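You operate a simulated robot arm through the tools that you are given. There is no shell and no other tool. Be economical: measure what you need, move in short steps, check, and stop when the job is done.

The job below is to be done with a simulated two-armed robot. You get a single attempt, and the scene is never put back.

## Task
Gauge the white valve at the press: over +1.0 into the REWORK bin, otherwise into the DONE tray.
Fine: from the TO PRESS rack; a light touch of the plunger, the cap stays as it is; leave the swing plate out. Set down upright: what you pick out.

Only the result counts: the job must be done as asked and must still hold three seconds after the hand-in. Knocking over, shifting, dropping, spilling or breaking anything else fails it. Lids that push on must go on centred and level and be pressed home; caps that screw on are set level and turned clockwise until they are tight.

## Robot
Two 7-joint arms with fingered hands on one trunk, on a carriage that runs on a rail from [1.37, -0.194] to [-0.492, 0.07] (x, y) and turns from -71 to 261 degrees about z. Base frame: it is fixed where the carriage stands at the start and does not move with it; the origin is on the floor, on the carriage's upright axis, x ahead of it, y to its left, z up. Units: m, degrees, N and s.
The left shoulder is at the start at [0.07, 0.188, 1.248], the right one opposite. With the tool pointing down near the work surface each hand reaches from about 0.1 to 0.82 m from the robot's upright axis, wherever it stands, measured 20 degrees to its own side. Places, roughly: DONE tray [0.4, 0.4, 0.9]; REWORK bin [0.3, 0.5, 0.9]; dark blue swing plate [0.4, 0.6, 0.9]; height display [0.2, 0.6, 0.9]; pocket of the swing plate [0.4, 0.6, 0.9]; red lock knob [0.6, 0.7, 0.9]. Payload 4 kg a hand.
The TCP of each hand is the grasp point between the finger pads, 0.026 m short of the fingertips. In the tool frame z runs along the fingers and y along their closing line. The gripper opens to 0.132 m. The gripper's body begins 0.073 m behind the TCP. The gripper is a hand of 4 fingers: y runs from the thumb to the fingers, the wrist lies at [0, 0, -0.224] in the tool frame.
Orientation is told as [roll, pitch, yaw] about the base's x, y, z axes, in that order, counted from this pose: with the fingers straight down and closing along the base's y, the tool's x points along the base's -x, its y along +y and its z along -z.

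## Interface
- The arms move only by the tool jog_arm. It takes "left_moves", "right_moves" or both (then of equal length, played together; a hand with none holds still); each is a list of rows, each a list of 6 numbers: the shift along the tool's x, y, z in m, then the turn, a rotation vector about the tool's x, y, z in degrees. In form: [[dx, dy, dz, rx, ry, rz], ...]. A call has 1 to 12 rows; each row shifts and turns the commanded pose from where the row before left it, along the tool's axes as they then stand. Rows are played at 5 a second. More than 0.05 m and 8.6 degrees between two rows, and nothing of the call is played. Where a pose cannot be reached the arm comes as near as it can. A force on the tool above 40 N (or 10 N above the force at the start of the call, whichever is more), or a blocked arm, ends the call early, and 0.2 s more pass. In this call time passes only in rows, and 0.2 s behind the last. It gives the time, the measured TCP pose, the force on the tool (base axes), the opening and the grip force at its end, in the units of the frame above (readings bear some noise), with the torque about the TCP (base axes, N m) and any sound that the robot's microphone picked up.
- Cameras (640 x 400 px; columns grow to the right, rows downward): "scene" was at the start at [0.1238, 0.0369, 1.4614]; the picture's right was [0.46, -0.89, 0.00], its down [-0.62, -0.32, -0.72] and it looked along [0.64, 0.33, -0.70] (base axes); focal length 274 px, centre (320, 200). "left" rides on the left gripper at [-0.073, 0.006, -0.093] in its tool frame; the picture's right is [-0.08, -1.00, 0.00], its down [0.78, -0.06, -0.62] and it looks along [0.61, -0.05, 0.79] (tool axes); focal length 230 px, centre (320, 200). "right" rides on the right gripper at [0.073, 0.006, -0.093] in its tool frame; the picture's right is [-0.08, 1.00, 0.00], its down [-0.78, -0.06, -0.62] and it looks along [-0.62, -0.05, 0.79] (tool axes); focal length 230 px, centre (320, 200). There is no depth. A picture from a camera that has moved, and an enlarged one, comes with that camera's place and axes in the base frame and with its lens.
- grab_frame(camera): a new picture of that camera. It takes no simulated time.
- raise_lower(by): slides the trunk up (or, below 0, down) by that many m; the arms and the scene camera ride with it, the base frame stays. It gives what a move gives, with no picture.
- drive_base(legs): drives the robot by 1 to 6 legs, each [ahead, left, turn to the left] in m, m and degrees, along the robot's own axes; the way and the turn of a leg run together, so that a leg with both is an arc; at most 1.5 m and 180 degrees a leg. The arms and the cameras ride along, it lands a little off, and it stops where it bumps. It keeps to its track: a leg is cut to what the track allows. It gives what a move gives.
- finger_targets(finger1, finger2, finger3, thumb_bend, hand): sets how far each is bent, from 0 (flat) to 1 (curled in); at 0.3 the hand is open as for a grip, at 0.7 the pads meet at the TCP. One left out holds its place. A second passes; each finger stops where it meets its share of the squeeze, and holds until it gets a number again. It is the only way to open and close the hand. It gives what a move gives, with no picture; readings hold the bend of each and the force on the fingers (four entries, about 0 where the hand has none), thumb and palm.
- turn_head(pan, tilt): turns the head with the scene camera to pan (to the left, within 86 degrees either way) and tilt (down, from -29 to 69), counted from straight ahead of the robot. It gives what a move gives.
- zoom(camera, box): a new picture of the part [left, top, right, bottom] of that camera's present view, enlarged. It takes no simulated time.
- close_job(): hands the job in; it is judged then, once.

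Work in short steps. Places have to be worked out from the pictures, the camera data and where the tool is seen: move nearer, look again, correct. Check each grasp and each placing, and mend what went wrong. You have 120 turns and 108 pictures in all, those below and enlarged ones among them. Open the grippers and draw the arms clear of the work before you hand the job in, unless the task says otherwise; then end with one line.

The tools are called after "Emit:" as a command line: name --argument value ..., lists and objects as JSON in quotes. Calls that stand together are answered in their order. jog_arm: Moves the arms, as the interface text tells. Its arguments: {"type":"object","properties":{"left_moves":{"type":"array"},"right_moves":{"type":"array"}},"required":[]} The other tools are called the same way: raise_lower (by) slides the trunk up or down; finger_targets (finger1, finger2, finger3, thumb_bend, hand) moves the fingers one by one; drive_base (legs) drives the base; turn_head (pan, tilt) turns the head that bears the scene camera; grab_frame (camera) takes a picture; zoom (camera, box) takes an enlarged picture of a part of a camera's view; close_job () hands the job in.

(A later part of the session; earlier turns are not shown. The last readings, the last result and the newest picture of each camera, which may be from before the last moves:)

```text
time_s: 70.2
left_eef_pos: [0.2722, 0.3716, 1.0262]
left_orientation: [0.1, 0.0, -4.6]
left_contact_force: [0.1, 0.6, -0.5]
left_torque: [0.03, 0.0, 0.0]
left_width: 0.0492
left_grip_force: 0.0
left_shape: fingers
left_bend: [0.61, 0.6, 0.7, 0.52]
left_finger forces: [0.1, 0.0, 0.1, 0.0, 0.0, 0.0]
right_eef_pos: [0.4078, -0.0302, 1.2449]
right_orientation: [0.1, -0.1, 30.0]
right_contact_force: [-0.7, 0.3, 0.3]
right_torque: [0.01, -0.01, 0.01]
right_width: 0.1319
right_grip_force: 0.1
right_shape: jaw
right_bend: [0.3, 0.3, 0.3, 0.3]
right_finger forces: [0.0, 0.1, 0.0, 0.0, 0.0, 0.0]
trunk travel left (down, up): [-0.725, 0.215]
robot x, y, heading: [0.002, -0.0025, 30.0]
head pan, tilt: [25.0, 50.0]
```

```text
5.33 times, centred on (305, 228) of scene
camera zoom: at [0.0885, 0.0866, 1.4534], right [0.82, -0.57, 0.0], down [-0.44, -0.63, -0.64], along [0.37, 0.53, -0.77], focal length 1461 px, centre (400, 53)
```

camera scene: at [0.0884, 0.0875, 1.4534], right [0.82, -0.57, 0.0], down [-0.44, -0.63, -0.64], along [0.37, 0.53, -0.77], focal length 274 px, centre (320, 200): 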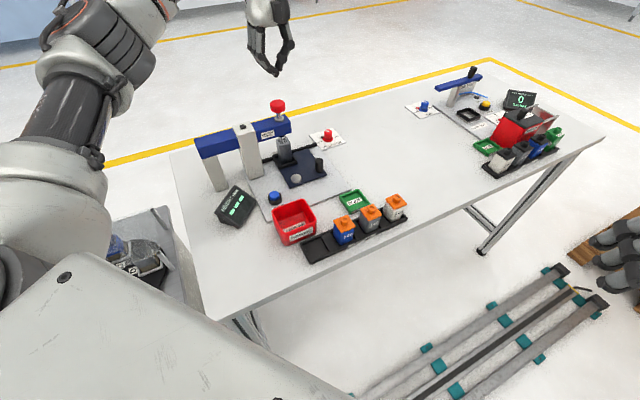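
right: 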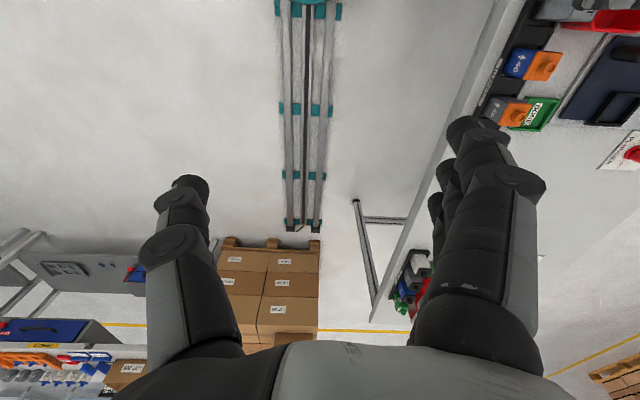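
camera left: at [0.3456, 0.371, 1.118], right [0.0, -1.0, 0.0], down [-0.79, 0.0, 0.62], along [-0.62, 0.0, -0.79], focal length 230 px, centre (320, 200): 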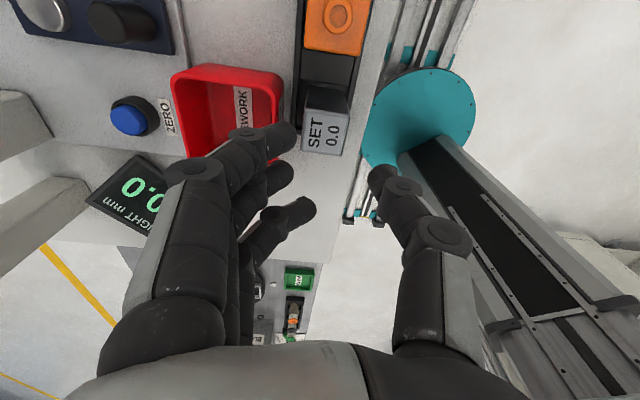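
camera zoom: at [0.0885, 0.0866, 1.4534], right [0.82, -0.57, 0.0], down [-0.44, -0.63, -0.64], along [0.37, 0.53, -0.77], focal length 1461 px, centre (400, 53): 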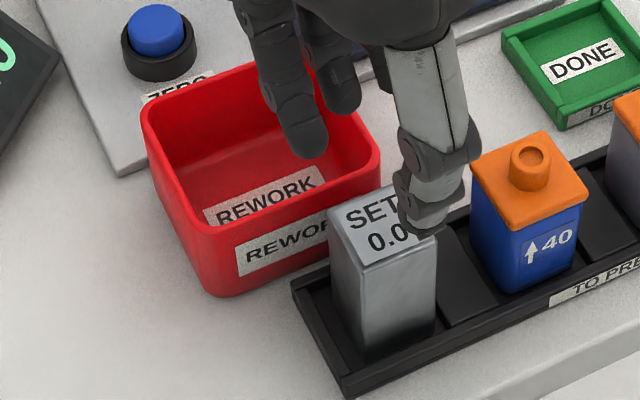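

Bin hasn't moved and the master stands upright in its slot. Now the white valve: I open the hand and move over it.

Emit:
finger_targets --hand "left" --finger1 0.5 --finger2 0.5 --finger3 0.5 --thumb_bend 0.5

Emit:
jog_arm --left_moves '[[-0.0458, -0.0025, 0, 0, 0, 0], [-0.0458, -0.0025, 0, 0, 0, 0], [-0.0458, -0.0025, 0, 0, 0, 0], [-0.0458, -0.0025, 0, 0, 0, 0], [-0.0456, -0.0023, 0, 0, 0, 3.3]]'

Emit:
grab_frame --camera "left"

Emit:
zoom --camera "scene" --box '[330, 150, 430, 250]'

```text
time_s: 71.2
left_eef_pos: [0.2731, 0.3718, 1.0238]
left_orientation: [0.1, 0.0, -4.7]
left_contact_force: [-0.8, -0.1, 1.0]
left_torque: [0.01, -0.03, -0.01]
left_width: 0.07
left_grip_force: 0.0
left_shape: fingers
left_bend: [0.5, 0.5, 0.5, 0.5]
left_finger forces: [0.0, 0.0, 0.0, 0.1, 0.0, 0.0]
right_eef_pos: [0.4068, -0.0312, 1.2443]
right_orientation: [0.1, 0.0, 30.0]
right_contact_force: [-0.2, 0.5, -0.2]
right_torque: [0.04, -0.01, 0.03]
right_width: 0.132
right_grip_force: 0.0
right_shape: jaw
right_bend: [0.3, 0.3, 0.3, 0.3]
right_finger forces: [0.0, 0.0, 0.0, 0.0, 0.0, 0.1]
trunk travel left (down, up): [-0.725, 0.215]
robot x, y, heading: [0.0018, 0.0029, 29.9]
head pan, tilt: [25.0, 50.0]
```

```text
time_s: 72.3
left_eef_pos: [0.4976, 0.343, 1.0239]
left_orientation: [0.1, 0.1, -8.0]
left_contact_force: [0.7, 0.2, -0.3]
left_torque: [0.03, 0.02, 0.01]
left_width: 0.07
left_grip_force: 0.1
left_shape: fingers
left_bend: [0.5, 0.5, 0.5, 0.5]
left_finger forces: [0.0, 0.1, 0.0, 0.0, 0.0, 0.0]
right_eef_pos: [0.4085, -0.0319, 1.2441]
right_orientation: [0.1, -0.1, 30.0]
right_contact_force: [0.2, 0.6, -0.5]
right_torque: [0.0, 0.02, 0.02]
right_width: 0.1319
right_grip_force: 0.0
right_shape: jaw
right_bend: [0.3, 0.3, 0.3, 0.3]
right_finger forces: [0.0, 0.1, 0.1, 0.0, 0.0, 0.0]
trunk travel left (down, up): [-0.725, 0.215]
robot x, y, heading: [0.0005, -0.0027, 30.2]
head pan, tilt: [25.0, 50.0]
```

```text
28 pictures are left
camera left: at [0.5704, 0.3385, 1.1173], right [-0.06, -1.0, 0.0], down [-0.79, 0.05, 0.62], along [-0.62, 0.04, -0.79], focal length 230 px, centre (320, 200)
```

left: 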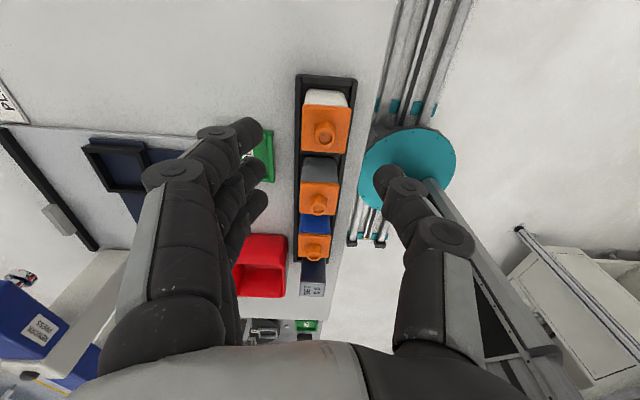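

```text
4.00 times, centred on (380, 200) of scene
camera zoom: at [0.0901, 0.0863, 1.4534], right [0.82, -0.57, 0.0], down [-0.44, -0.63, -0.64], along [0.37, 0.53, -0.77], focal length 1096 px, centre (80, 200)
```

zoom: 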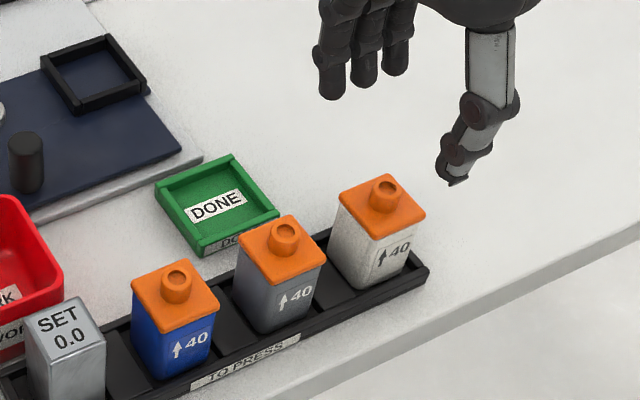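

White cap centre is ~6 mm toward the table edge from hand centre. I correct and lower to around the cap, then check.

Emit:
jog_arm --left_moves '[[0, -0.0055, 0.03, 0, 0, 0], [0, 0, 0.03, 0, 0, 0], [0, 0, 0.025, 0, 0, 0]]'

Emit:
grab_frame --camera "left"

```text
time_s: 73.2
left_eef_pos: [0.4969, 0.3403, 0.94]
left_orientation: [0.1, 0.0, -8.1]
left_contact_force: [-0.2, -0.1, -0.4]
left_torque: [-0.02, 0.02, -0.01]
left_width: 0.0702
left_grip_force: 0.0
left_shape: fingers
left_bend: [0.5, 0.5, 0.5, 0.5]
left_finger forces: [0.0, 0.0, 0.0, 0.0, 0.0, 0.1]
right_eef_pos: [0.4068, -0.0294, 1.2446]
right_orientation: [0.1, 0.0, 30.0]
right_contact_force: [0.8, -0.1, 0.3]
right_torque: [-0.01, 0.0, 0.03]
right_width: 0.1319
right_grip_force: 0.0
right_shape: jaw
right_bend: [0.3, 0.3, 0.3, 0.3]
right_finger forces: [0.0, 0.0, 0.0, 0.0, 0.0, 0.0]
trunk travel left (down, up): [-0.725, 0.215]
robot x, y, heading: [-0.0011, -0.0022, 30.2]
head pan, tilt: [25.0, 50.0]
```

```text
26 pictures are left
camera left: at [0.5695, 0.3361, 1.0321], right [-0.06, -1.0, 0.0], down [-0.79, 0.05, 0.62], along [-0.61, 0.04, -0.79], focal length 230 px, centre (320, 200)
```

left: 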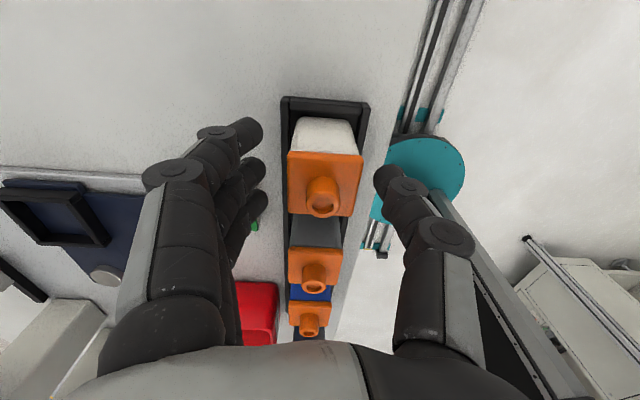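

Well lined up; another 3 mm toward the edge, then down to the body and grip.

Emit:
jog_arm --left_moves '[[0, -0.003, 0.005, 0, 0, 0], [0, 0, 0.014, 0, 0, 0], [0, 0, 0.012, 0, 0, 0]]'

Emit:
finger_targets --hand "left" --finger1 0.7 --finger2 0.7 --finger3 0.7 --thumb_bend 0.7

Emit:
grab_frame --camera "left"

Emit:
zoom --camera "scene" --box '[350, 160, 430, 240]'

```text
time_s: 74.0
left_eef_pos: [0.4982, 0.3369, 0.9087]
left_orientation: [0.0, 0.0, -8.0]
left_contact_force: [0.8, 0.1, -0.6]
left_torque: [0.0, -0.01, 0.04]
left_width: 0.0699
left_grip_force: 0.0
left_shape: fingers
left_bend: [0.5, 0.5, 0.5, 0.5]
left_finger forces: [0.0, 0.1, 0.0, 0.0, 0.1, 0.0]
right_eef_pos: [0.4077, -0.0302, 1.2439]
right_orientation: [0.1, 0.0, 30.1]
right_contact_force: [0.1, -0.4, 0.0]
right_torque: [0.0, -0.01, 0.01]
right_width: 0.1321
right_grip_force: 0.0
right_shape: jaw
right_bend: [0.3, 0.3, 0.3, 0.3]
right_finger forces: [0.0, 0.0, 0.0, 0.1, 0.0, 0.0]
trunk travel left (down, up): [-0.725, 0.215]
robot x, y, heading: [-0.0024, 0.0001, 30.1]
head pan, tilt: [25.0, 50.0]
```

```text
time_s: 75.0
left_eef_pos: [0.4977, 0.3368, 0.9072]
left_orientation: [0.0, 0.1, -8.0]
left_contact_force: [0.1, -0.4, 0.9]
left_torque: [-0.02, 0.0, 0.02]
left_width: 0.0324
left_grip_force: 16.8
left_shape: fingers
left_bend: [0.67, 0.61, 0.61, 0.63]
left_finger forces: [3.3, 7.4, 6.6, 0.1, 16.3, 0.0]
right_eef_pos: [0.4072, -0.0301, 1.2432]
right_orientation: [0.1, 0.0, 30.0]
right_contact_force: [0.5, -0.5, -0.3]
right_torque: [-0.01, -0.01, 0.0]
right_width: 0.1318
right_grip_force: 0.0
right_shape: jaw
right_bend: [0.3, 0.3, 0.3, 0.3]
right_finger forces: [0.0, 0.0, 0.0, 0.0, 0.0, 0.1]
trunk travel left (down, up): [-0.725, 0.215]
robot x, y, heading: [-0.0009, 0.002, 29.8]
head pan, tilt: [25.0, 50.0]
```

```text
25 pictures are left
camera left: at [0.5707, 0.3328, 1.0016], right [-0.06, -1.0, 0.0], down [-0.79, 0.05, 0.62], along [-0.62, 0.04, -0.79], focal length 230 px, centre (320, 200)
```

left: 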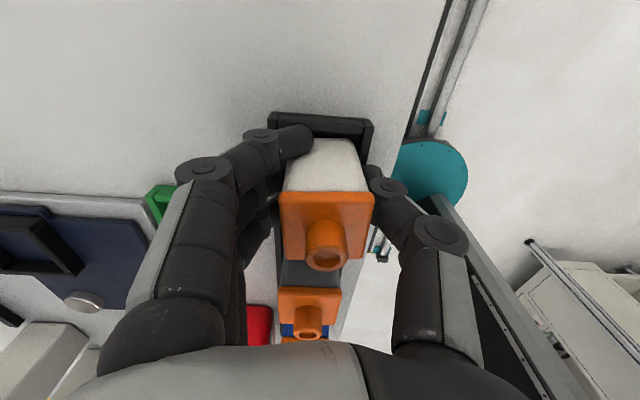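

```text
5.00 times, centred on (390, 200) of scene
camera zoom: at [0.0885, 0.0876, 1.4534], right [0.82, -0.57, 0.0], down [-0.44, -0.63, -0.64], along [0.37, 0.53, -0.77], focal length 1370 px, centre (-30, 200)
```

zoom: 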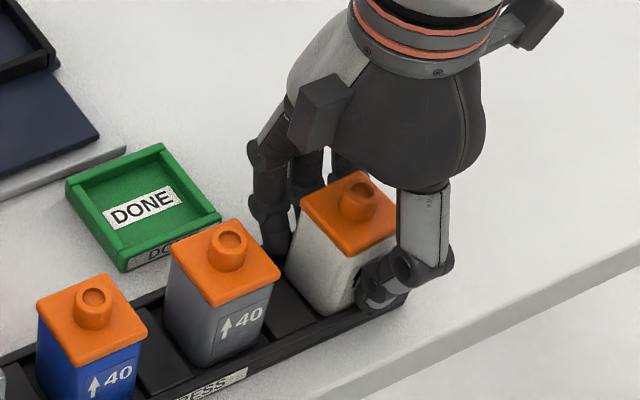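

Grip on the body is good (17 N, below the cap). I lift and carry the valve to the viewing spot beside the pocket.

Emit:
jog_arm --left_moves '[[0, 0, -0.01, 0, 0, 0], [0, 0, -0.03, 0, 0, 0], [0, 0, -0.04, 0, 0, 0], [0, 0, -0.02, 0, 0, 0], [0.0203, 0.037, 0, 0, 0, 0], [0.0203, 0.037, 0, 0, 0, 0], [0.0203, 0.037, 0, 0, 0, 0], [0.0203, 0.037, 0, 0, 0, 0], [0.0203, 0.037, 0, 0, 0, 0], [0.0203, 0.037, 0, 0, 0, 0]]'

Emit:
zoom --camera "left" --box '[210, 0, 430, 275]'

```text
time_s: 77.2
left_eef_pos: [0.4071, 0.573, 1.0089]
left_orientation: [0.0, -0.1, -8.0]
left_contact_force: [-0.2, 0.4, -1.3]
left_torque: [-0.02, -0.03, 0.02]
left_width: 0.0326
left_grip_force: 16.4
left_shape: fingers
left_bend: [0.67, 0.61, 0.61, 0.63]
left_finger forces: [3.1, 7.5, 6.7, 0.0, 16.2, 0.0]
right_eef_pos: [0.4072, -0.0292, 1.2451]
right_orientation: [0.0, 0.0, 30.0]
right_contact_force: [0.1, 0.0, 0.4]
right_torque: [0.0, -0.03, -0.02]
right_width: 0.1321
right_grip_force: 0.1
right_shape: jaw
right_bend: [0.3, 0.3, 0.3, 0.3]
right_finger forces: [0.1, 0.0, 0.0, 0.0, 0.1, 0.0]
trunk travel left (down, up): [-0.725, 0.215]
robot x, y, heading: [-0.0022, -0.0006, 30.1]
head pan, tilt: [25.0, 50.0]
```

```text
1.45 times, centred on (320, 138) of left
camera zoom: at [0.4796, 0.5685, 1.1015], right [-0.06, -1.0, 0.0], down [-0.79, 0.05, 0.62], along [-0.61, 0.04, -0.79], focal length 335 px, centre (320, 291)
```

zoom: 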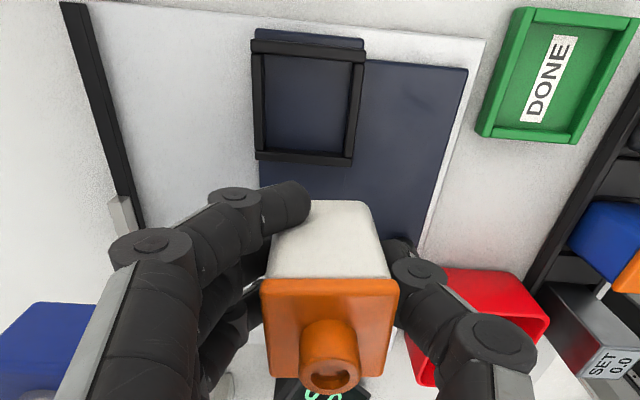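

Pocket at tool (-35.5,+11), valve at (+1,-2) mm and ~3° turned. I shift over the pocket, correct the yaw and lower most of the way.

Emit:
jog_arm --left_moves '[[-0.0183, 0.0065, 0, 0, 0, 0], [-0.0182, 0.0065, 0, 0, 0, 3], [0, 0, 0.03, 0, 0, 0], [0, 0, 0.03, 0, 0, 0], [0, 0, 0.012, 0, 0, 0]]'

Emit:
zoom --camera "left" --box '[210, 0, 430, 275]'

Emit:
zoom --camera "scene" --box '[270, 110, 370, 210]'

```text
time_s: 78.3
left_eef_pos: [0.4473, 0.5783, 0.9371]
left_orientation: [0.1, 0.0, -11.1]
left_contact_force: [0.5, -0.1, -1.0]
left_torque: [-0.01, 0.03, -0.02]
left_width: 0.0322
left_grip_force: 16.4
left_shape: fingers
left_bend: [0.67, 0.61, 0.61, 0.63]
left_finger forces: [3.0, 7.4, 6.6, 0.0, 16.1, 0.0]
right_eef_pos: [0.407, -0.0296, 1.244]
right_orientation: [0.1, 0.0, 30.0]
right_contact_force: [0.0, -0.7, 0.1]
right_torque: [-0.04, 0.02, -0.03]
right_width: 0.1319
right_grip_force: 0.0
right_shape: jaw
right_bend: [0.3, 0.3, 0.3, 0.3]
right_finger forces: [0.0, 0.0, 0.1, 0.0, 0.0, 0.0]
trunk travel left (down, up): [-0.725, 0.215]
robot x, y, heading: [0.0002, 0.0, 30.0]
head pan, tilt: [25.0, 50.0]
```

```text
1.45 times, centred on (320, 138) of left
camera zoom: at [0.5192, 0.57, 1.0291], right [-0.11, -0.99, 0.0], down [-0.78, 0.09, 0.62], along [-0.61, 0.07, -0.79], focal length 335 px, centre (320, 291)
```

zoom: 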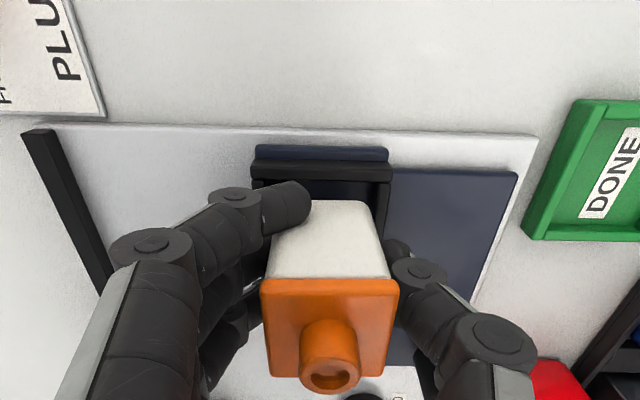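

```text
4.00 times, centred on (320, 160) of scene
camera zoom: at [0.0884, 0.0875, 1.4535], right [0.82, -0.57, 0.0], down [-0.44, -0.63, -0.64], along [0.37, 0.53, -0.77], focal length 1096 px, centre (320, 360)
```

zoom: 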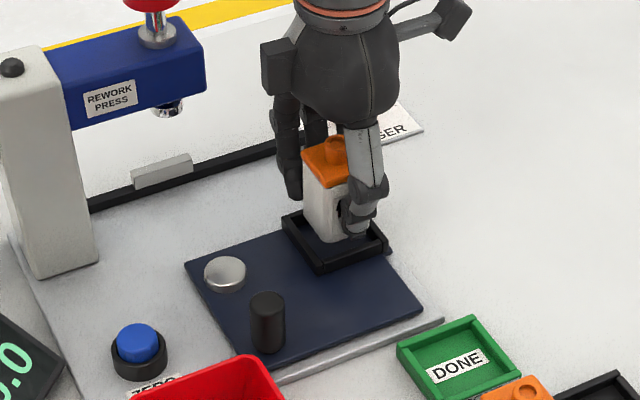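

Small correction (+3,+3 mm), then lower gently to the pocket floor.

Emit:
jog_arm --left_moves '[[0.003, 0.003, 0.006, 0, 0, 0], [0, 0, 0.008, 0, 0, 0], [0, 0, 0.004, 0, 0, 0], [0, 0, 0.002, 0, 0, 0]]'

```text
time_s: 79.3
left_eef_pos: [0.4427, 0.5827, 0.9203]
left_orientation: [0.2, -0.3, -11.0]
left_contact_force: [1.8, 4.1, 19.3]
left_torque: [0.24, 0.09, -0.05]
left_width: 0.0315
left_grip_force: 27.0
left_shape: fingers
left_bend: [0.67, 0.61, 0.62, 0.64]
left_finger forces: [3.2, 14.5, 13.1, 0.0, 24.9, 0.0]
right_eef_pos: [0.4062, -0.0323, 1.2449]
right_orientation: [0.0, -0.1, 30.0]
right_contact_force: [-0.7, 0.2, -0.2]
right_torque: [0.02, -0.02, -0.01]
right_width: 0.1318
right_grip_force: 0.1
right_shape: jaw
right_bend: [0.3, 0.3, 0.3, 0.3]
right_finger forces: [0.0, 0.1, 0.0, 0.0, 0.0, 0.1]
trunk travel left (down, up): [-0.725, 0.215]
robot x, y, heading: [0.0013, 0.001, 29.9]
head pan, tilt: [25.0, 50.0]
```

Contact a bit earlier than expected (0.920 vs 0.915); I look before doing more.

Emit:
jog_arm --left_moves '[[0, 0, -0.003, 0, 0, 0]]'

Emit:
zoom --camera "scene" --box '[290, 125, 360, 195]'

Emit:
zoom --camera "left" --box '[230, 60, 430, 270]'

```text
time_s: 79.8
left_eef_pos: [0.4419, 0.5814, 0.9199]
left_orientation: [0.0, 0.0, -11.1]
left_contact_force: [3.1, 0.2, 8.8]
left_torque: [0.11, -0.08, -0.02]
left_width: 0.0316
left_grip_force: 22.1
left_shape: fingers
left_bend: [0.67, 0.62, 0.62, 0.64]
left_finger forces: [3.1, 13.4, 8.8, 0.0, 19.2, 0.1]
right_eef_pos: [0.407, -0.0315, 1.2436]
right_orientation: [0.1, -0.1, 30.0]
right_contact_force: [0.6, -0.2, -0.9]
right_torque: [0.01, 0.0, 0.03]
right_width: 0.1317
right_grip_force: 0.0
right_shape: jaw
right_bend: [0.3, 0.3, 0.3, 0.3]
right_finger forces: [0.0, 0.0, 0.0, 0.1, 0.1, 0.1]
trunk travel left (down, up): [-0.725, 0.215]
robot x, y, heading: [-0.0006, -0.0021, 30.0]
head pan, tilt: [25.0, 50.0]
```

```text
5.71 times, centred on (325, 160) of scene
camera zoom: at [0.0884, 0.0866, 1.4534], right [0.82, -0.57, 0.0], down [-0.44, -0.63, -0.64], along [0.37, 0.53, -0.77], focal length 1565 px, centre (291, 429)
```

zoom: 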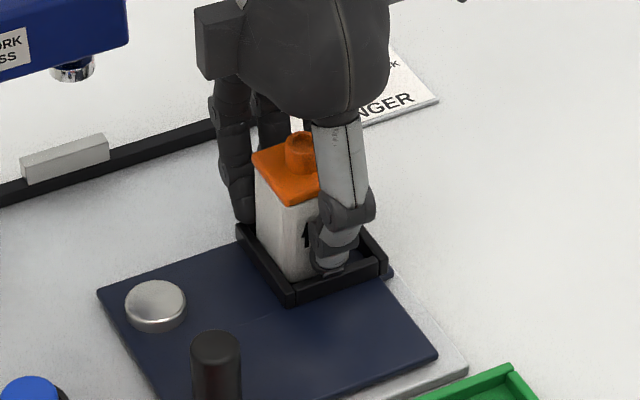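

```text
1.90 times, centred on (330, 165) of left
camera zoom: at [0.515, 0.5738, 1.0122], right [-0.11, -0.99, 0.0], down [-0.78, 0.09, 0.62], along [-0.61, 0.07, -0.79], focal length 438 px, centre (301, 267)
```

zoom: 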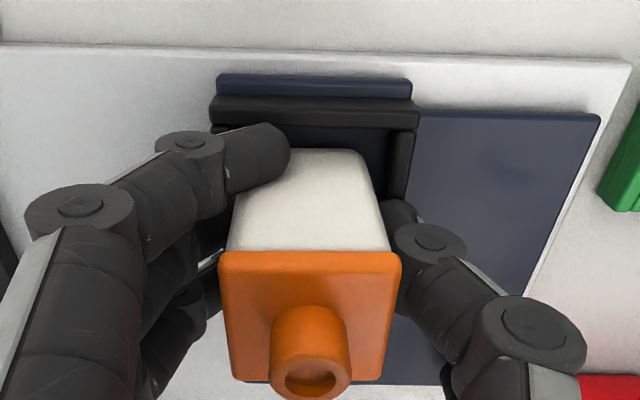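

The fingertips probably rest on the frame bars with the valve a few mm above the floor. I ease the grip slightly so that the valve slides down guided.

Emit:
finger_targets --hand "left" --finger1 0.6 --finger2 0.6 --finger3 0.6 --thumb_bend 0.615

Emit:
zoom --camera "left" --box '[230, 60, 430, 270]'

```text
time_s: 80.8
left_eef_pos: [0.4425, 0.5824, 0.9201]
left_orientation: [0.1, 0.0, -11.0]
left_contact_force: [0.6, -1.8, 9.3]
left_torque: [-0.23, 0.05, 0.08]
left_width: 0.0398
left_grip_force: 8.8
left_shape: fingers
left_bend: [0.61, 0.59, 0.59, 0.6]
left_finger forces: [1.3, 3.9, 2.0, 0.0, 10.4, 0.0]
right_eef_pos: [0.4063, -0.0318, 1.2456]
right_orientation: [0.2, -0.1, 29.9]
right_contact_force: [1.4, 0.6, 0.5]
right_torque: [0.05, -0.01, -0.01]
right_width: 0.1319
right_grip_force: 0.0
right_shape: jaw
right_bend: [0.3, 0.3, 0.3, 0.3]
right_finger forces: [0.1, 0.1, 0.0, 0.0, 0.0, 0.0]
trunk travel left (down, up): [-0.725, 0.215]
robot x, y, heading: [0.0003, -0.0015, 29.8]
head pan, tilt: [25.0, 50.0]
```

```text
1.90 times, centred on (330, 165) of left
camera zoom: at [0.5145, 0.5739, 1.0132], right [-0.11, -0.99, 0.0], down [-0.78, 0.09, 0.62], along [-0.61, 0.07, -0.79], focal length 438 px, centre (301, 267)
```

zoom: 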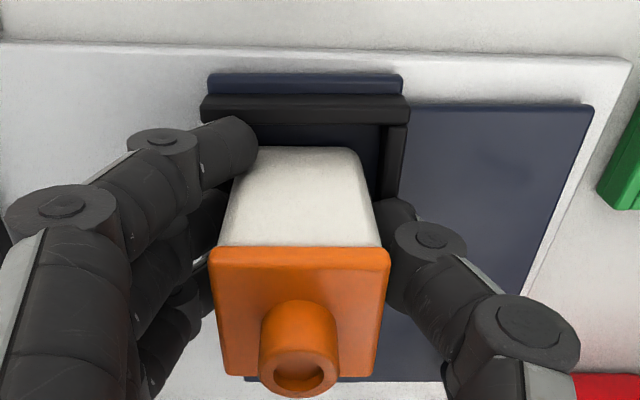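

Still resting with ~9 N upward on the tips; I raise 4 mm while loosely holding, then open.

Emit:
jog_arm --left_moves '[[0, 0, -0.003, 0, 0, 0]]'

Emit:
finger_targets --hand "left" --finger1 0.57 --finger2 0.57 --finger3 0.57 --thumb_bend 0.55

Emit:
zoom --camera "left" --box '[230, 60, 430, 270]'

Emit:
zoom --camera "scene" --box '[290, 125, 360, 195]'

```text
time_s: 81.2
left_eef_pos: [0.4428, 0.5829, 0.9205]
left_orientation: [-0.1, 0.1, -11.0]
left_contact_force: [0.1, 0.0, -1.0]
left_torque: [-0.03, -0.02, -0.03]
left_width: 0.0395
left_grip_force: 3.5
left_shape: fingers
left_bend: [0.61, 0.58, 0.59, 0.6]
left_finger forces: [1.2, 1.9, 1.3, 0.1, 2.5, 0.1]
right_eef_pos: [0.4078, -0.03, 1.2444]
right_orientation: [0.2, 0.0, 30.0]
right_contact_force: [-0.2, -0.3, -0.2]
right_torque: [0.04, 0.01, -0.07]
right_width: 0.132
right_grip_force: 0.1
right_shape: jaw
right_bend: [0.3, 0.3, 0.3, 0.3]
right_finger forces: [0.0, 0.0, 0.0, 0.0, 0.0, 0.1]
trunk travel left (down, up): [-0.725, 0.215]
robot x, y, heading: [0.0032, 0.0022, 29.7]
head pan, tilt: [25.0, 50.0]
```

```text
time_s: 82.2
left_eef_pos: [0.4429, 0.5835, 0.9224]
left_orientation: [0.0, 0.0, -11.1]
left_contact_force: [0.1, -0.4, 0.3]
left_torque: [0.0, 0.0, 0.02]
left_width: 0.0522
left_grip_force: 0.1
left_shape: fingers
left_bend: [0.56, 0.56, 0.56, 0.55]
left_finger forces: [0.0, 0.1, 0.0, 0.1, 0.1, 0.0]
right_eef_pos: [0.4076, -0.0304, 1.2431]
right_orientation: [0.2, 0.0, 30.0]
right_contact_force: [-0.4, -0.8, 0.5]
right_torque: [0.01, 0.02, -0.01]
right_width: 0.1319
right_grip_force: 0.2
right_shape: jaw
right_bend: [0.3, 0.3, 0.3, 0.3]
right_finger forces: [0.1, 0.0, 0.0, 0.0, 0.1, 0.0]
trunk travel left (down, up): [-0.725, 0.215]
robot x, y, heading: [-0.0002, -0.0004, 30.2]
head pan, tilt: [25.0, 50.0]
```

```text
1.90 times, centred on (330, 165) of left
camera zoom: at [0.5153, 0.5751, 1.0155], right [-0.11, -0.99, 0.0], down [-0.78, 0.09, 0.62], along [-0.61, 0.07, -0.79], focal length 438 px, centre (301, 267)
```

zoom: 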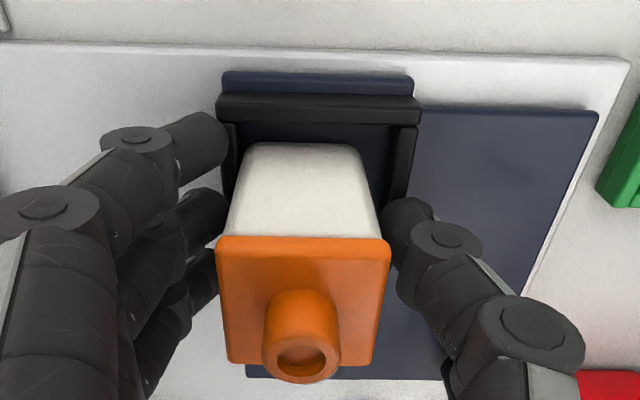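

```text
5.71 times, centred on (325, 160) of scene
camera zoom: at [0.0885, 0.0876, 1.4534], right [0.82, -0.57, 0.0], down [-0.44, -0.63, -0.64], along [0.37, 0.53, -0.77], focal length 1565 px, centre (291, 429)
```

zoom: 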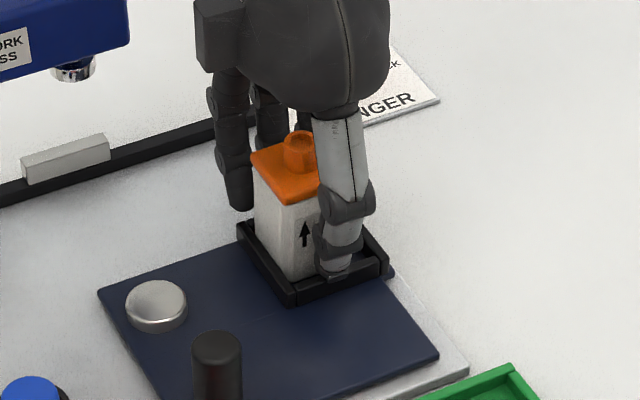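

Valve stands free in the pocket. I lift, square the yaw and go to the post as before.

Emit:
jog_arm --left_moves '[[0, 0, -0.03, 0, 0, 0], [0, 0, -0.04, 0, 0, 0], [0, 0, -0.035, 0, 0, -3.1], [0.0283, -0.026, 0, 0, 0, 0], [0.0283, -0.026, 0, 0, 0, 0], [0.0284, -0.0261, 0, 0, 0, 0], [0, 0, 0.03, 0, 0, 0], [0, 0, 0.025, 0, 0, 0]]'

Emit:
finger_targets --hand "left" --finger1 0.5 --finger2 0.5 --finger3 0.5 --thumb_bend 0.5

Emit:
grab_frame --camera "left"

```text
time_s: 84.0
left_eef_pos: [0.3459, 0.5179, 0.9723]
left_orientation: [0.0, 0.1, -7.9]
left_contact_force: [1.0, 0.2, -0.2]
left_torque: [-0.01, -0.02, 0.0]
left_width: 0.0523
left_grip_force: 0.0
left_shape: fingers
left_bend: [0.56, 0.56, 0.56, 0.55]
left_finger forces: [0.1, 0.0, 0.0, 0.0, 0.1, 0.1]
right_eef_pos: [0.4076, -0.0308, 1.2454]
right_orientation: [0.0, 0.0, 30.1]
right_contact_force: [0.0, 0.3, -0.4]
right_torque: [0.0, 0.0, -0.04]
right_width: 0.1322
right_grip_force: 0.1
right_shape: jaw
right_bend: [0.3, 0.3, 0.3, 0.3]
right_finger forces: [0.0, 0.0, 0.0, 0.1, 0.0, 0.1]
trunk travel left (down, up): [-0.725, 0.215]
robot x, y, heading: [-0.0022, 0.0011, 29.7]
head pan, tilt: [25.0, 50.0]
```

```text
time_s: 85.0
left_eef_pos: [0.3458, 0.5173, 0.9722]
left_orientation: [-0.1, 0.1, -7.9]
left_contact_force: [-0.7, 0.2, -0.5]
left_torque: [-0.01, 0.0, 0.04]
left_width: 0.0699
left_grip_force: 0.1
left_shape: fingers
left_bend: [0.5, 0.5, 0.5, 0.5]
left_finger forces: [0.0, 0.0, 0.0, 0.0, 0.1, 0.1]
right_eef_pos: [0.4076, -0.0314, 1.2452]
right_orientation: [0.1, 0.0, 30.0]
right_contact_force: [-0.5, 0.0, 0.4]
right_torque: [-0.01, 0.0, 0.01]
right_width: 0.1317
right_grip_force: 0.0
right_shape: jaw
right_bend: [0.3, 0.3, 0.3, 0.3]
right_finger forces: [0.0, 0.1, 0.1, 0.0, 0.0, 0.0]
trunk travel left (down, up): [-0.725, 0.215]
robot x, y, heading: [0.0031, -0.0005, 30.2]
head pan, tilt: [25.0, 50.0]
```

```text
15 pictures are left
camera left: at [0.4193, 0.5134, 1.0651], right [-0.06, -1.0, 0.0], down [-0.79, 0.05, 0.62], along [-0.62, 0.04, -0.79], focal length 230 px, centre (320, 200)
```

left: 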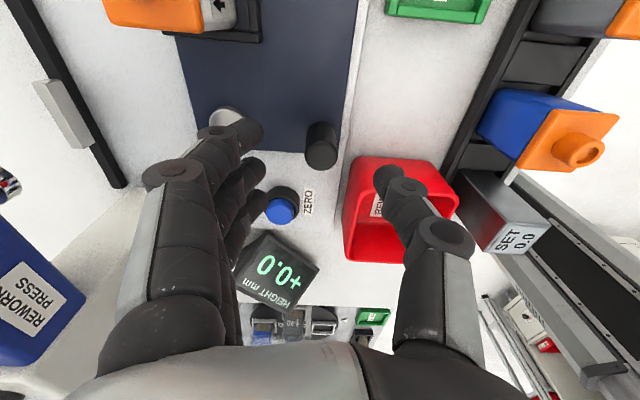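

Post is centred. I lower, grip and swing the plate in along the known arc.

Emit:
jog_arm --left_moves '[[0, 0, 0.03, 0, 0, 0], [0, 0, 0.02, 0, 0, 0]]'

Emit:
finger_targets --hand "left" --finger1 0.72 --finger2 0.72 --finger3 0.72 --thumb_bend 0.7

Emit:
jog_arm --left_moves '[[-0.0106, 0.0008, 0, 0, 0, -8.2], [-0.0106, 0.0008, 0, 0, 0, -8.2], [-0.0106, 0.0008, 0, 0, 0, -8.2], [-0.0106, 0.0008, 0, 0, 0, -8.2], [-0.0106, 0.0008, 0, 0, 0, -8.2], [-0.0106, 0.0008, 0, 0, 0, -8.2]]'

Emit:
jog_arm --left_moves '[[-0.0106, 0.0008, 0, 0, 0, -8.2], [-0.0106, 0.0008, 0, 0, 0, -8.2], [-0.0106, 0.0008, 0, 0, 0, -8.2], [-0.0106, 0.0008, 0, 0, 0, -8.2], [-0.0106, 0.0008, 0, 0, 0, -8.2]]'

```text
time_s: 85.5
left_eef_pos: [0.3477, 0.5172, 0.9246]
left_orientation: [0.1, 0.1, -8.0]
left_contact_force: [-0.8, 0.2, -0.5]
left_torque: [0.0, 0.01, 0.03]
left_width: 0.0699
left_grip_force: 0.1
left_shape: fingers
left_bend: [0.5, 0.5, 0.5, 0.5]
left_finger forces: [0.1, 0.1, 0.1, 0.0, 0.0, 0.1]
right_eef_pos: [0.407, -0.0303, 1.245]
right_orientation: [0.1, -0.1, 30.0]
right_contact_force: [0.1, 1.6, -0.8]
right_torque: [0.0, 0.05, 0.03]
right_width: 0.1319
right_grip_force: 0.0
right_shape: jaw
right_bend: [0.3, 0.3, 0.3, 0.3]
right_finger forces: [0.1, 0.0, 0.0, 0.0, 0.1, 0.0]
trunk travel left (down, up): [-0.725, 0.215]
robot x, y, heading: [0.0002, 0.0017, 29.9]
head pan, tilt: [25.0, 50.0]
```

```text
time_s: 86.5
left_eef_pos: [0.3476, 0.5161, 0.9247]
left_orientation: [0.1, 0.0, -7.9]
left_contact_force: [-0.5, -1.6, -2.5]
left_torque: [-0.05, 0.01, 0.02]
left_width: 0.0179
left_grip_force: 6.8
left_shape: fingers
left_bend: [0.72, 0.66, 0.72, 0.66]
left_finger forces: [0.1, 5.9, 0.0, 0.1, 7.7, 0.0]
right_eef_pos: [0.4084, -0.0302, 1.2452]
right_orientation: [0.1, 0.0, 29.9]
right_contact_force: [-0.5, 0.4, 0.2]
right_torque: [0.01, -0.04, 0.04]
right_width: 0.1318
right_grip_force: 0.0
right_shape: jaw
right_bend: [0.3, 0.3, 0.3, 0.3]
right_finger forces: [0.0, 0.1, 0.0, 0.0, 0.1, 0.1]
trunk travel left (down, up): [-0.725, 0.215]
robot x, y, heading: [-0.0027, -0.0, 30.2]
head pan, tilt: [25.0, 50.0]
```

```text
time_s: 88.0
left_eef_pos: [0.4083, 0.5364, 0.925]
left_orientation: [0.1, 0.0, 41.5]
left_contact_force: [-1.5, 0.8, -1.6]
left_torque: [0.04, 0.05, 0.01]
left_width: 0.0173
left_grip_force: 6.8
left_shape: fingers
left_bend: [0.72, 0.67, 0.72, 0.67]
left_finger forces: [0.1, 7.1, 0.0, 0.1, 5.7, 0.1]
right_eef_pos: [0.4083, -0.0299, 1.2449]
right_orientation: [0.1, 0.0, 30.0]
right_contact_force: [-0.8, 0.2, -0.8]
right_torque: [0.01, -0.03, 0.0]
right_width: 0.1318
right_grip_force: 0.2
right_shape: jaw
right_bend: [0.3, 0.3, 0.3, 0.3]
right_finger forces: [0.0, 0.1, 0.0, 0.1, 0.0, 0.0]
trunk travel left (down, up): [-0.725, 0.215]
robot x, y, heading: [-0.0012, -0.0009, 30.1]
head pan, tilt: [25.0, 50.0]
```

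```text
time_s: 89.2
left_eef_pos: [0.4312, 0.5831, 0.923]
left_orientation: [0.0, 0.0, 82.5]
left_contact_force: [-3.6, 1.1, 2.7]
left_torque: [0.05, 0.11, -0.03]
left_width: 0.0167
left_grip_force: 7.7
left_shape: fingers
left_bend: [0.72, 0.67, 0.72, 0.68]
left_finger forces: [0.1, 9.1, 0.1, 0.0, 5.2, 0.0]
right_eef_pos: [0.4066, -0.0316, 1.246]
right_orientation: [0.0, -0.1, 30.0]
right_contact_force: [0.6, 1.0, -0.3]
right_torque: [-0.02, -0.01, 0.0]
right_width: 0.1319
right_grip_force: 0.0
right_shape: jaw
right_bend: [0.3, 0.3, 0.3, 0.3]
right_finger forces: [0.0, 0.0, 0.0, 0.1, 0.1, 0.1]
trunk travel left (down, up): [-0.725, 0.215]
robot x, y, heading: [0.0014, -0.0002, 30.1]
head pan, tilt: [25.0, 50.0]
```

Smooth swing. I push the last degrees to the stop.

Emit:
jog_arm --left_moves '[[-0.003, 0.0002, 0, 0, 0, -2.2], [-0.003, 0.0002, 0, 0, 0, -2.2]]'

Emit:
zoom --camera "scene" --box '[250, 100, 350, 190]'

```text
time_s: 89.8
left_eef_pos: [0.4325, 0.5854, 0.9237]
left_orientation: [0.0, 0.0, 86.7]
left_contact_force: [-6.9, -8.5, 0.1]
left_torque: [-0.17, 0.15, 0.01]
left_width: 0.016
left_grip_force: 8.2
left_shape: fingers
left_bend: [0.72, 0.67, 0.72, 0.68]
left_finger forces: [0.0, 7.5, 4.3, 0.0, 3.7, 0.0]
right_eef_pos: [0.4056, -0.0327, 1.2442]
right_orientation: [0.1, -0.1, 29.9]
right_contact_force: [-0.1, -0.4, 0.3]
right_torque: [-0.03, 0.04, -0.01]
right_width: 0.1319
right_grip_force: 0.0
right_shape: jaw
right_bend: [0.3, 0.3, 0.3, 0.3]
right_finger forces: [0.0, 0.1, 0.1, 0.0, 0.0, 0.1]
trunk travel left (down, up): [-0.725, 0.215]
robot x, y, heading: [-0.0002, 0.0002, 30.2]
head pan, tilt: [25.0, 50.0]
```

```text
4.44 times, centred on (300, 145) of scene
camera zoom: at [0.0873, 0.0858, 1.4535], right [0.82, -0.57, 0.0], down [-0.44, -0.63, -0.64], along [0.37, 0.53, -0.77], focal length 1218 px, centre (409, 444)
```

zoom: 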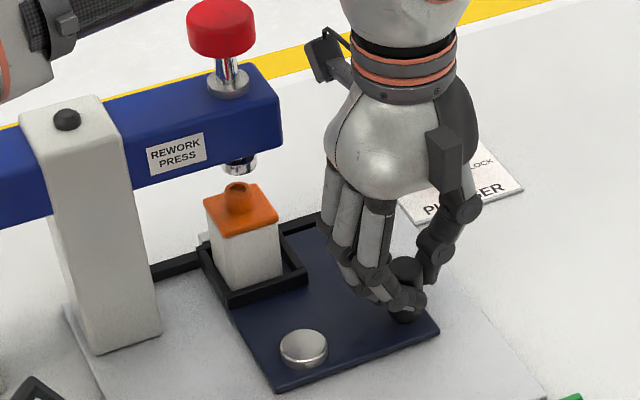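

Valve is under the plunger, cap straight. I release the post and go above the plunger exactly as before.

Emit:
jog_arm --left_moves '[[0.002, 0, 0, 0, 0, 0]]'

Emit:
finger_targets --hand "left" --finger1 0.5 --finger2 0.5 --finger3 0.5 --thumb_bend 0.5

Emit:
jog_arm --left_moves '[[0, 0, -0.03, 0, 0, 0], [0, 0, -0.045, 0, 0, 0], [0, 0, -0.045, 0, 0, 0], [0, 0, -0.045, 0, 0, 0], [0, 0, -0.045, 0, 0, 0], [0, 0, -0.045, 0, 0, 0], [-0.031, 0.023, 0, 0, 0, 0], [-0.031, 0.023, 0, 0, 0, 0], [-0.032, 0.022, 0, 0, 0, 0]]'

Emit:
finger_targets --hand "left" --finger1 0.7 --finger2 0.7 --finger3 0.7 --thumb_bend 0.7

```text
time_s: 90.2
left_eef_pos: [0.4331, 0.5855, 0.9237]
left_orientation: [0.0, 0.0, 86.7]
left_contact_force: [-4.5, -5.4, -0.2]
left_torque: [-0.11, 0.13, -0.01]
left_width: 0.0159
left_grip_force: 6.8
left_shape: fingers
left_bend: [0.72, 0.67, 0.72, 0.68]
left_finger forces: [0.0, 7.8, 3.1, 0.1, 4.4, 0.0]
right_eef_pos: [0.4062, -0.031, 1.2432]
right_orientation: [0.1, -0.1, 30.0]
right_contact_force: [-0.1, -0.6, 0.2]
right_torque: [0.04, 0.01, 0.01]
right_width: 0.1319
right_grip_force: 0.1
right_shape: jaw
right_bend: [0.3, 0.3, 0.3, 0.3]
right_finger forces: [0.0, 0.0, 0.0, 0.0, 0.0, 0.0]
trunk travel left (down, up): [-0.725, 0.215]
robot x, y, heading: [0.0019, 0.0048, 30.0]
head pan, tilt: [25.0, 50.0]
```

```text
time_s: 91.2
left_eef_pos: [0.4321, 0.5857, 0.9224]
left_orientation: [0.0, 0.1, 86.7]
left_contact_force: [-0.2, -0.6, 0.9]
left_torque: [0.02, -0.02, 0.01]
left_width: 0.0699
left_grip_force: 0.0
left_shape: fingers
left_bend: [0.5, 0.5, 0.5, 0.5]
left_finger forces: [0.1, 0.0, 0.0, 0.1, 0.1, 0.1]
right_eef_pos: [0.4078, -0.0311, 1.244]
right_orientation: [0.1, 0.0, 30.0]
right_contact_force: [-0.4, -0.3, 0.1]
right_torque: [0.0, 0.0, 0.0]
right_width: 0.1319
right_grip_force: 0.1
right_shape: jaw
right_bend: [0.3, 0.3, 0.3, 0.3]
right_finger forces: [0.1, 0.0, 0.1, 0.0, 0.0, 0.1]
trunk travel left (down, up): [-0.725, 0.215]
robot x, y, heading: [-0.0027, 0.0041, 29.7]
head pan, tilt: [25.0, 50.0]
```

```text
time_s: 93.2
left_eef_pos: [0.3667, 0.6858, 1.1802]
left_orientation: [-0.1, 0.1, 86.6]
left_contact_force: [0.1, 0.4, 0.4]
left_torque: [-0.01, -0.01, -0.02]
left_width: 0.0702
left_grip_force: 0.0
left_shape: fingers
left_bend: [0.5, 0.5, 0.5, 0.5]
left_finger forces: [0.0, 0.0, 0.0, 0.0, 0.1, 0.0]
right_eef_pos: [0.407, -0.0313, 1.2449]
right_orientation: [0.1, -0.2, 30.0]
right_contact_force: [0.1, 0.1, 0.7]
right_torque: [0.01, 0.0, -0.01]
right_width: 0.1319
right_grip_force: 0.1
right_shape: jaw
right_bend: [0.3, 0.3, 0.3, 0.3]
right_finger forces: [0.1, 0.0, 0.0, 0.0, 0.1, 0.0]
trunk travel left (down, up): [-0.725, 0.215]
robot x, y, heading: [-0.0004, -0.001, 30.2]
head pan, tilt: [25.0, 50.0]
```

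```text
time_s: 94.2
left_eef_pos: [0.3682, 0.6859, 1.1796]
left_orientation: [0.0, 0.0, 86.6]
left_contact_force: [0.6, -0.7, 0.1]
left_torque: [-0.01, -0.01, -0.01]
left_width: 0.0149
left_grip_force: 0.1
left_shape: fingers
left_bend: [0.7, 0.7, 0.7, 0.7]
left_finger forces: [0.0, 0.0, 0.0, 0.0, 0.1, 0.1]
right_eef_pos: [0.4073, -0.0301, 1.2448]
right_orientation: [0.2, -0.1, 30.0]
right_contact_force: [-0.8, -0.3, 0.5]
right_torque: [0.01, 0.01, -0.01]
right_width: 0.1317
right_grip_force: 0.1
right_shape: jaw
right_bend: [0.3, 0.3, 0.3, 0.3]
right_finger forces: [0.1, 0.0, 0.1, 0.0, 0.0, 0.1]
trunk travel left (down, up): [-0.725, 0.215]
robot x, y, heading: [0.0012, 0.0009, 29.8]
head pan, tilt: [25.0, 50.0]
```

Same place as for the master (0.368,0.685). I lower to just touching the cap and check.

Emit:
jog_arm --left_moves '[[0, 0, 0.04, 0, 0, 0], [0, 0, 0.035, 0, 0, 0], [0, 0, 0.008, 0, 0, 0], [0, 0, 0.003, 0, 0, 0], [0, 0, 0.002, 0, 0, 0]]'

Emit:
jog_arm --left_moves '[[0, 0, 0.0015, 0, 0, 0]]'

Emit:
zoom --camera "scene" --box '[200, 90, 320, 240]'

```text
time_s: 95.3
left_eef_pos: [0.3705, 0.6819, 1.0904]
left_orientation: [-0.1, -0.2, 86.7]
left_contact_force: [0.2, 0.5, 2.8]
left_torque: [0.04, -0.02, 0.0]
left_width: 0.0139
left_grip_force: 0.6
left_shape: fingers
left_bend: [0.7, 0.7, 0.7, 0.7]
left_finger forces: [0.0, 0.2, 0.2, 0.0, 1.3, 0.0]
right_eef_pos: [0.407, -0.0307, 1.2435]
right_orientation: [0.1, -0.1, 30.0]
right_contact_force: [0.1, -0.2, -0.3]
right_torque: [-0.01, -0.03, 0.01]
right_width: 0.1319
right_grip_force: 0.1
right_shape: jaw
right_bend: [0.3, 0.3, 0.3, 0.3]
right_finger forces: [0.1, 0.1, 0.0, 0.1, 0.1, 0.1]
trunk travel left (down, up): [-0.725, 0.215]
robot x, y, heading: [-0.002, -0.0006, 29.9]
head pan, tilt: [25.0, 50.0]
```

```text
time_s: 95.8
left_eef_pos: [0.3718, 0.6834, 1.0887]
left_orientation: [0.0, 0.0, 86.7]
left_contact_force: [0.2, -1.1, 0.9]
left_torque: [-0.01, 0.01, 0.0]
left_width: 0.014
left_grip_force: 1.3
left_shape: fingers
left_bend: [0.7, 0.7, 0.7, 0.7]
left_finger forces: [0.0, 0.1, 0.1, 0.0, 1.3, 0.0]
right_eef_pos: [0.4076, -0.0306, 1.2452]
right_orientation: [0.2, -0.2, 30.0]
right_contact_force: [-0.4, -0.3, 0.6]
right_torque: [0.01, 0.01, 0.02]
right_width: 0.1318
right_grip_force: 0.1
right_shape: jaw
right_bend: [0.3, 0.3, 0.3, 0.3]
right_finger forces: [0.0, 0.0, 0.0, 0.1, 0.0, 0.0]
trunk travel left (down, up): [-0.725, 0.215]
robot x, y, heading: [0.0038, -0.0017, 30.0]
head pan, tilt: [25.0, 50.0]
```

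```text
2.67 times, centred on (260, 165) of scene
camera zoom: at [0.0883, 0.0872, 1.4535], right [0.82, -0.57, 0.0], down [-0.44, -0.63, -0.64], along [0.37, 0.53, -0.77], focal length 730 px, centre (480, 293)
```

zoom: 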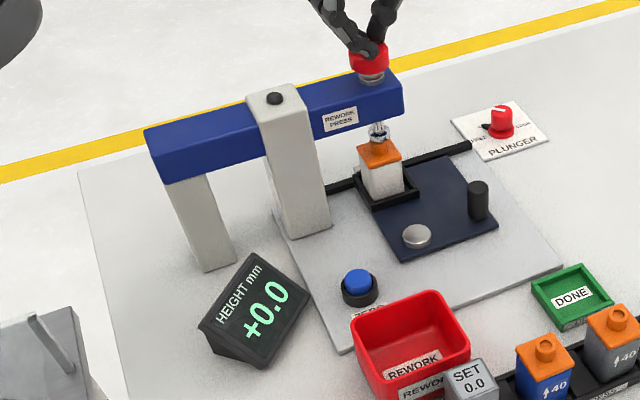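

Force is still only the spring's ~1–3 N, so the plunger isn't on the valve yet. I go on in 1 mm steps.

Emit:
jog_arm --left_moves '[[0, 0, 0.001, 0, 0, 0]]'

Emit:
jog_arm --left_moves '[[0, 0, 0.001, 0, 0, 0]]'

```text
time_s: 96.2
left_eef_pos: [0.3691, 0.6819, 1.0888]
left_orientation: [-0.2, -0.2, 86.6]
left_contact_force: [-0.8, 1.2, 4.4]
left_torque: [0.05, 0.0, 0.02]
left_width: 0.014
left_grip_force: 2.0
left_shape: fingers
left_bend: [0.7, 0.7, 0.7, 0.7]
left_finger forces: [0.0, 0.8, 0.7, 0.0, 3.5, 0.0]
right_eef_pos: [0.4072, -0.0309, 1.2434]
right_orientation: [0.1, -0.1, 30.0]
right_contact_force: [-0.1, 0.3, -0.6]
right_torque: [0.0, -0.01, 0.02]
right_width: 0.1317
right_grip_force: 0.2
right_shape: jaw
right_bend: [0.3, 0.3, 0.3, 0.3]
right_finger forces: [0.0, 0.0, 0.1, 0.0, 0.0, 0.0]
trunk travel left (down, up): [-0.725, 0.215]
robot x, y, heading: [-0.0055, -0.0025, 30.2]
head pan, tilt: [25.0, 50.0]
```

```text
time_s: 96.5
left_eef_pos: [0.3717, 0.6822, 1.0875]
left_orientation: [-0.1, -0.1, 86.7]
left_contact_force: [1.1, 2.7, 11.1]
left_torque: [0.05, -0.06, 0.0]
left_width: 0.0139
left_grip_force: 5.8
left_shape: fingers
left_bend: [0.7, 0.7, 0.7, 0.7]
left_finger forces: [0.0, 2.1, 1.9, 0.1, 7.1, 0.1]
right_eef_pos: [0.4065, -0.0321, 1.2444]
right_orientation: [0.2, -0.2, 30.0]
right_contact_force: [0.1, 0.1, 0.4]
right_torque: [0.04, -0.03, 0.0]
right_width: 0.1318
right_grip_force: 0.1
right_shape: jaw
right_bend: [0.3, 0.3, 0.3, 0.3]
right_finger forces: [0.1, 0.0, 0.1, 0.0, 0.0, 0.0]
trunk travel left (down, up): [-0.725, 0.215]
robot x, y, heading: [0.0006, 0.0004, 29.8]
head pan, tilt: [25.0, 50.0]
```

Force rose clearly to 11 N: the plunger touches the valve. I read the display now.

Emit:
zoom --camera "scene" --box '[210, 100, 320, 230]'

```text
3.08 times, centred on (265, 165) of scene
camera zoom: at [0.0877, 0.0865, 1.4537], right [0.82, -0.57, 0.0], down [-0.44, -0.63, -0.64], along [0.37, 0.53, -0.77], focal length 843 px, centre (489, 308)
```

zoom: 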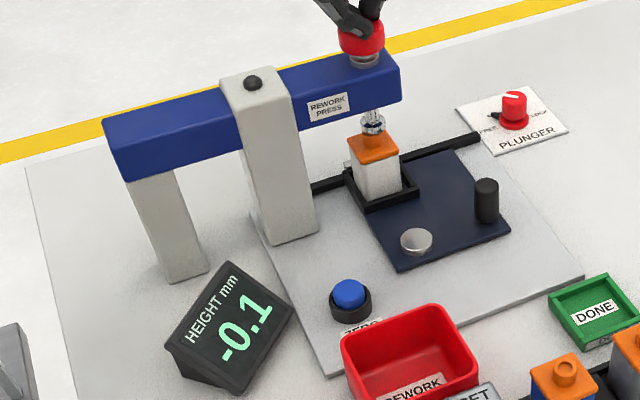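

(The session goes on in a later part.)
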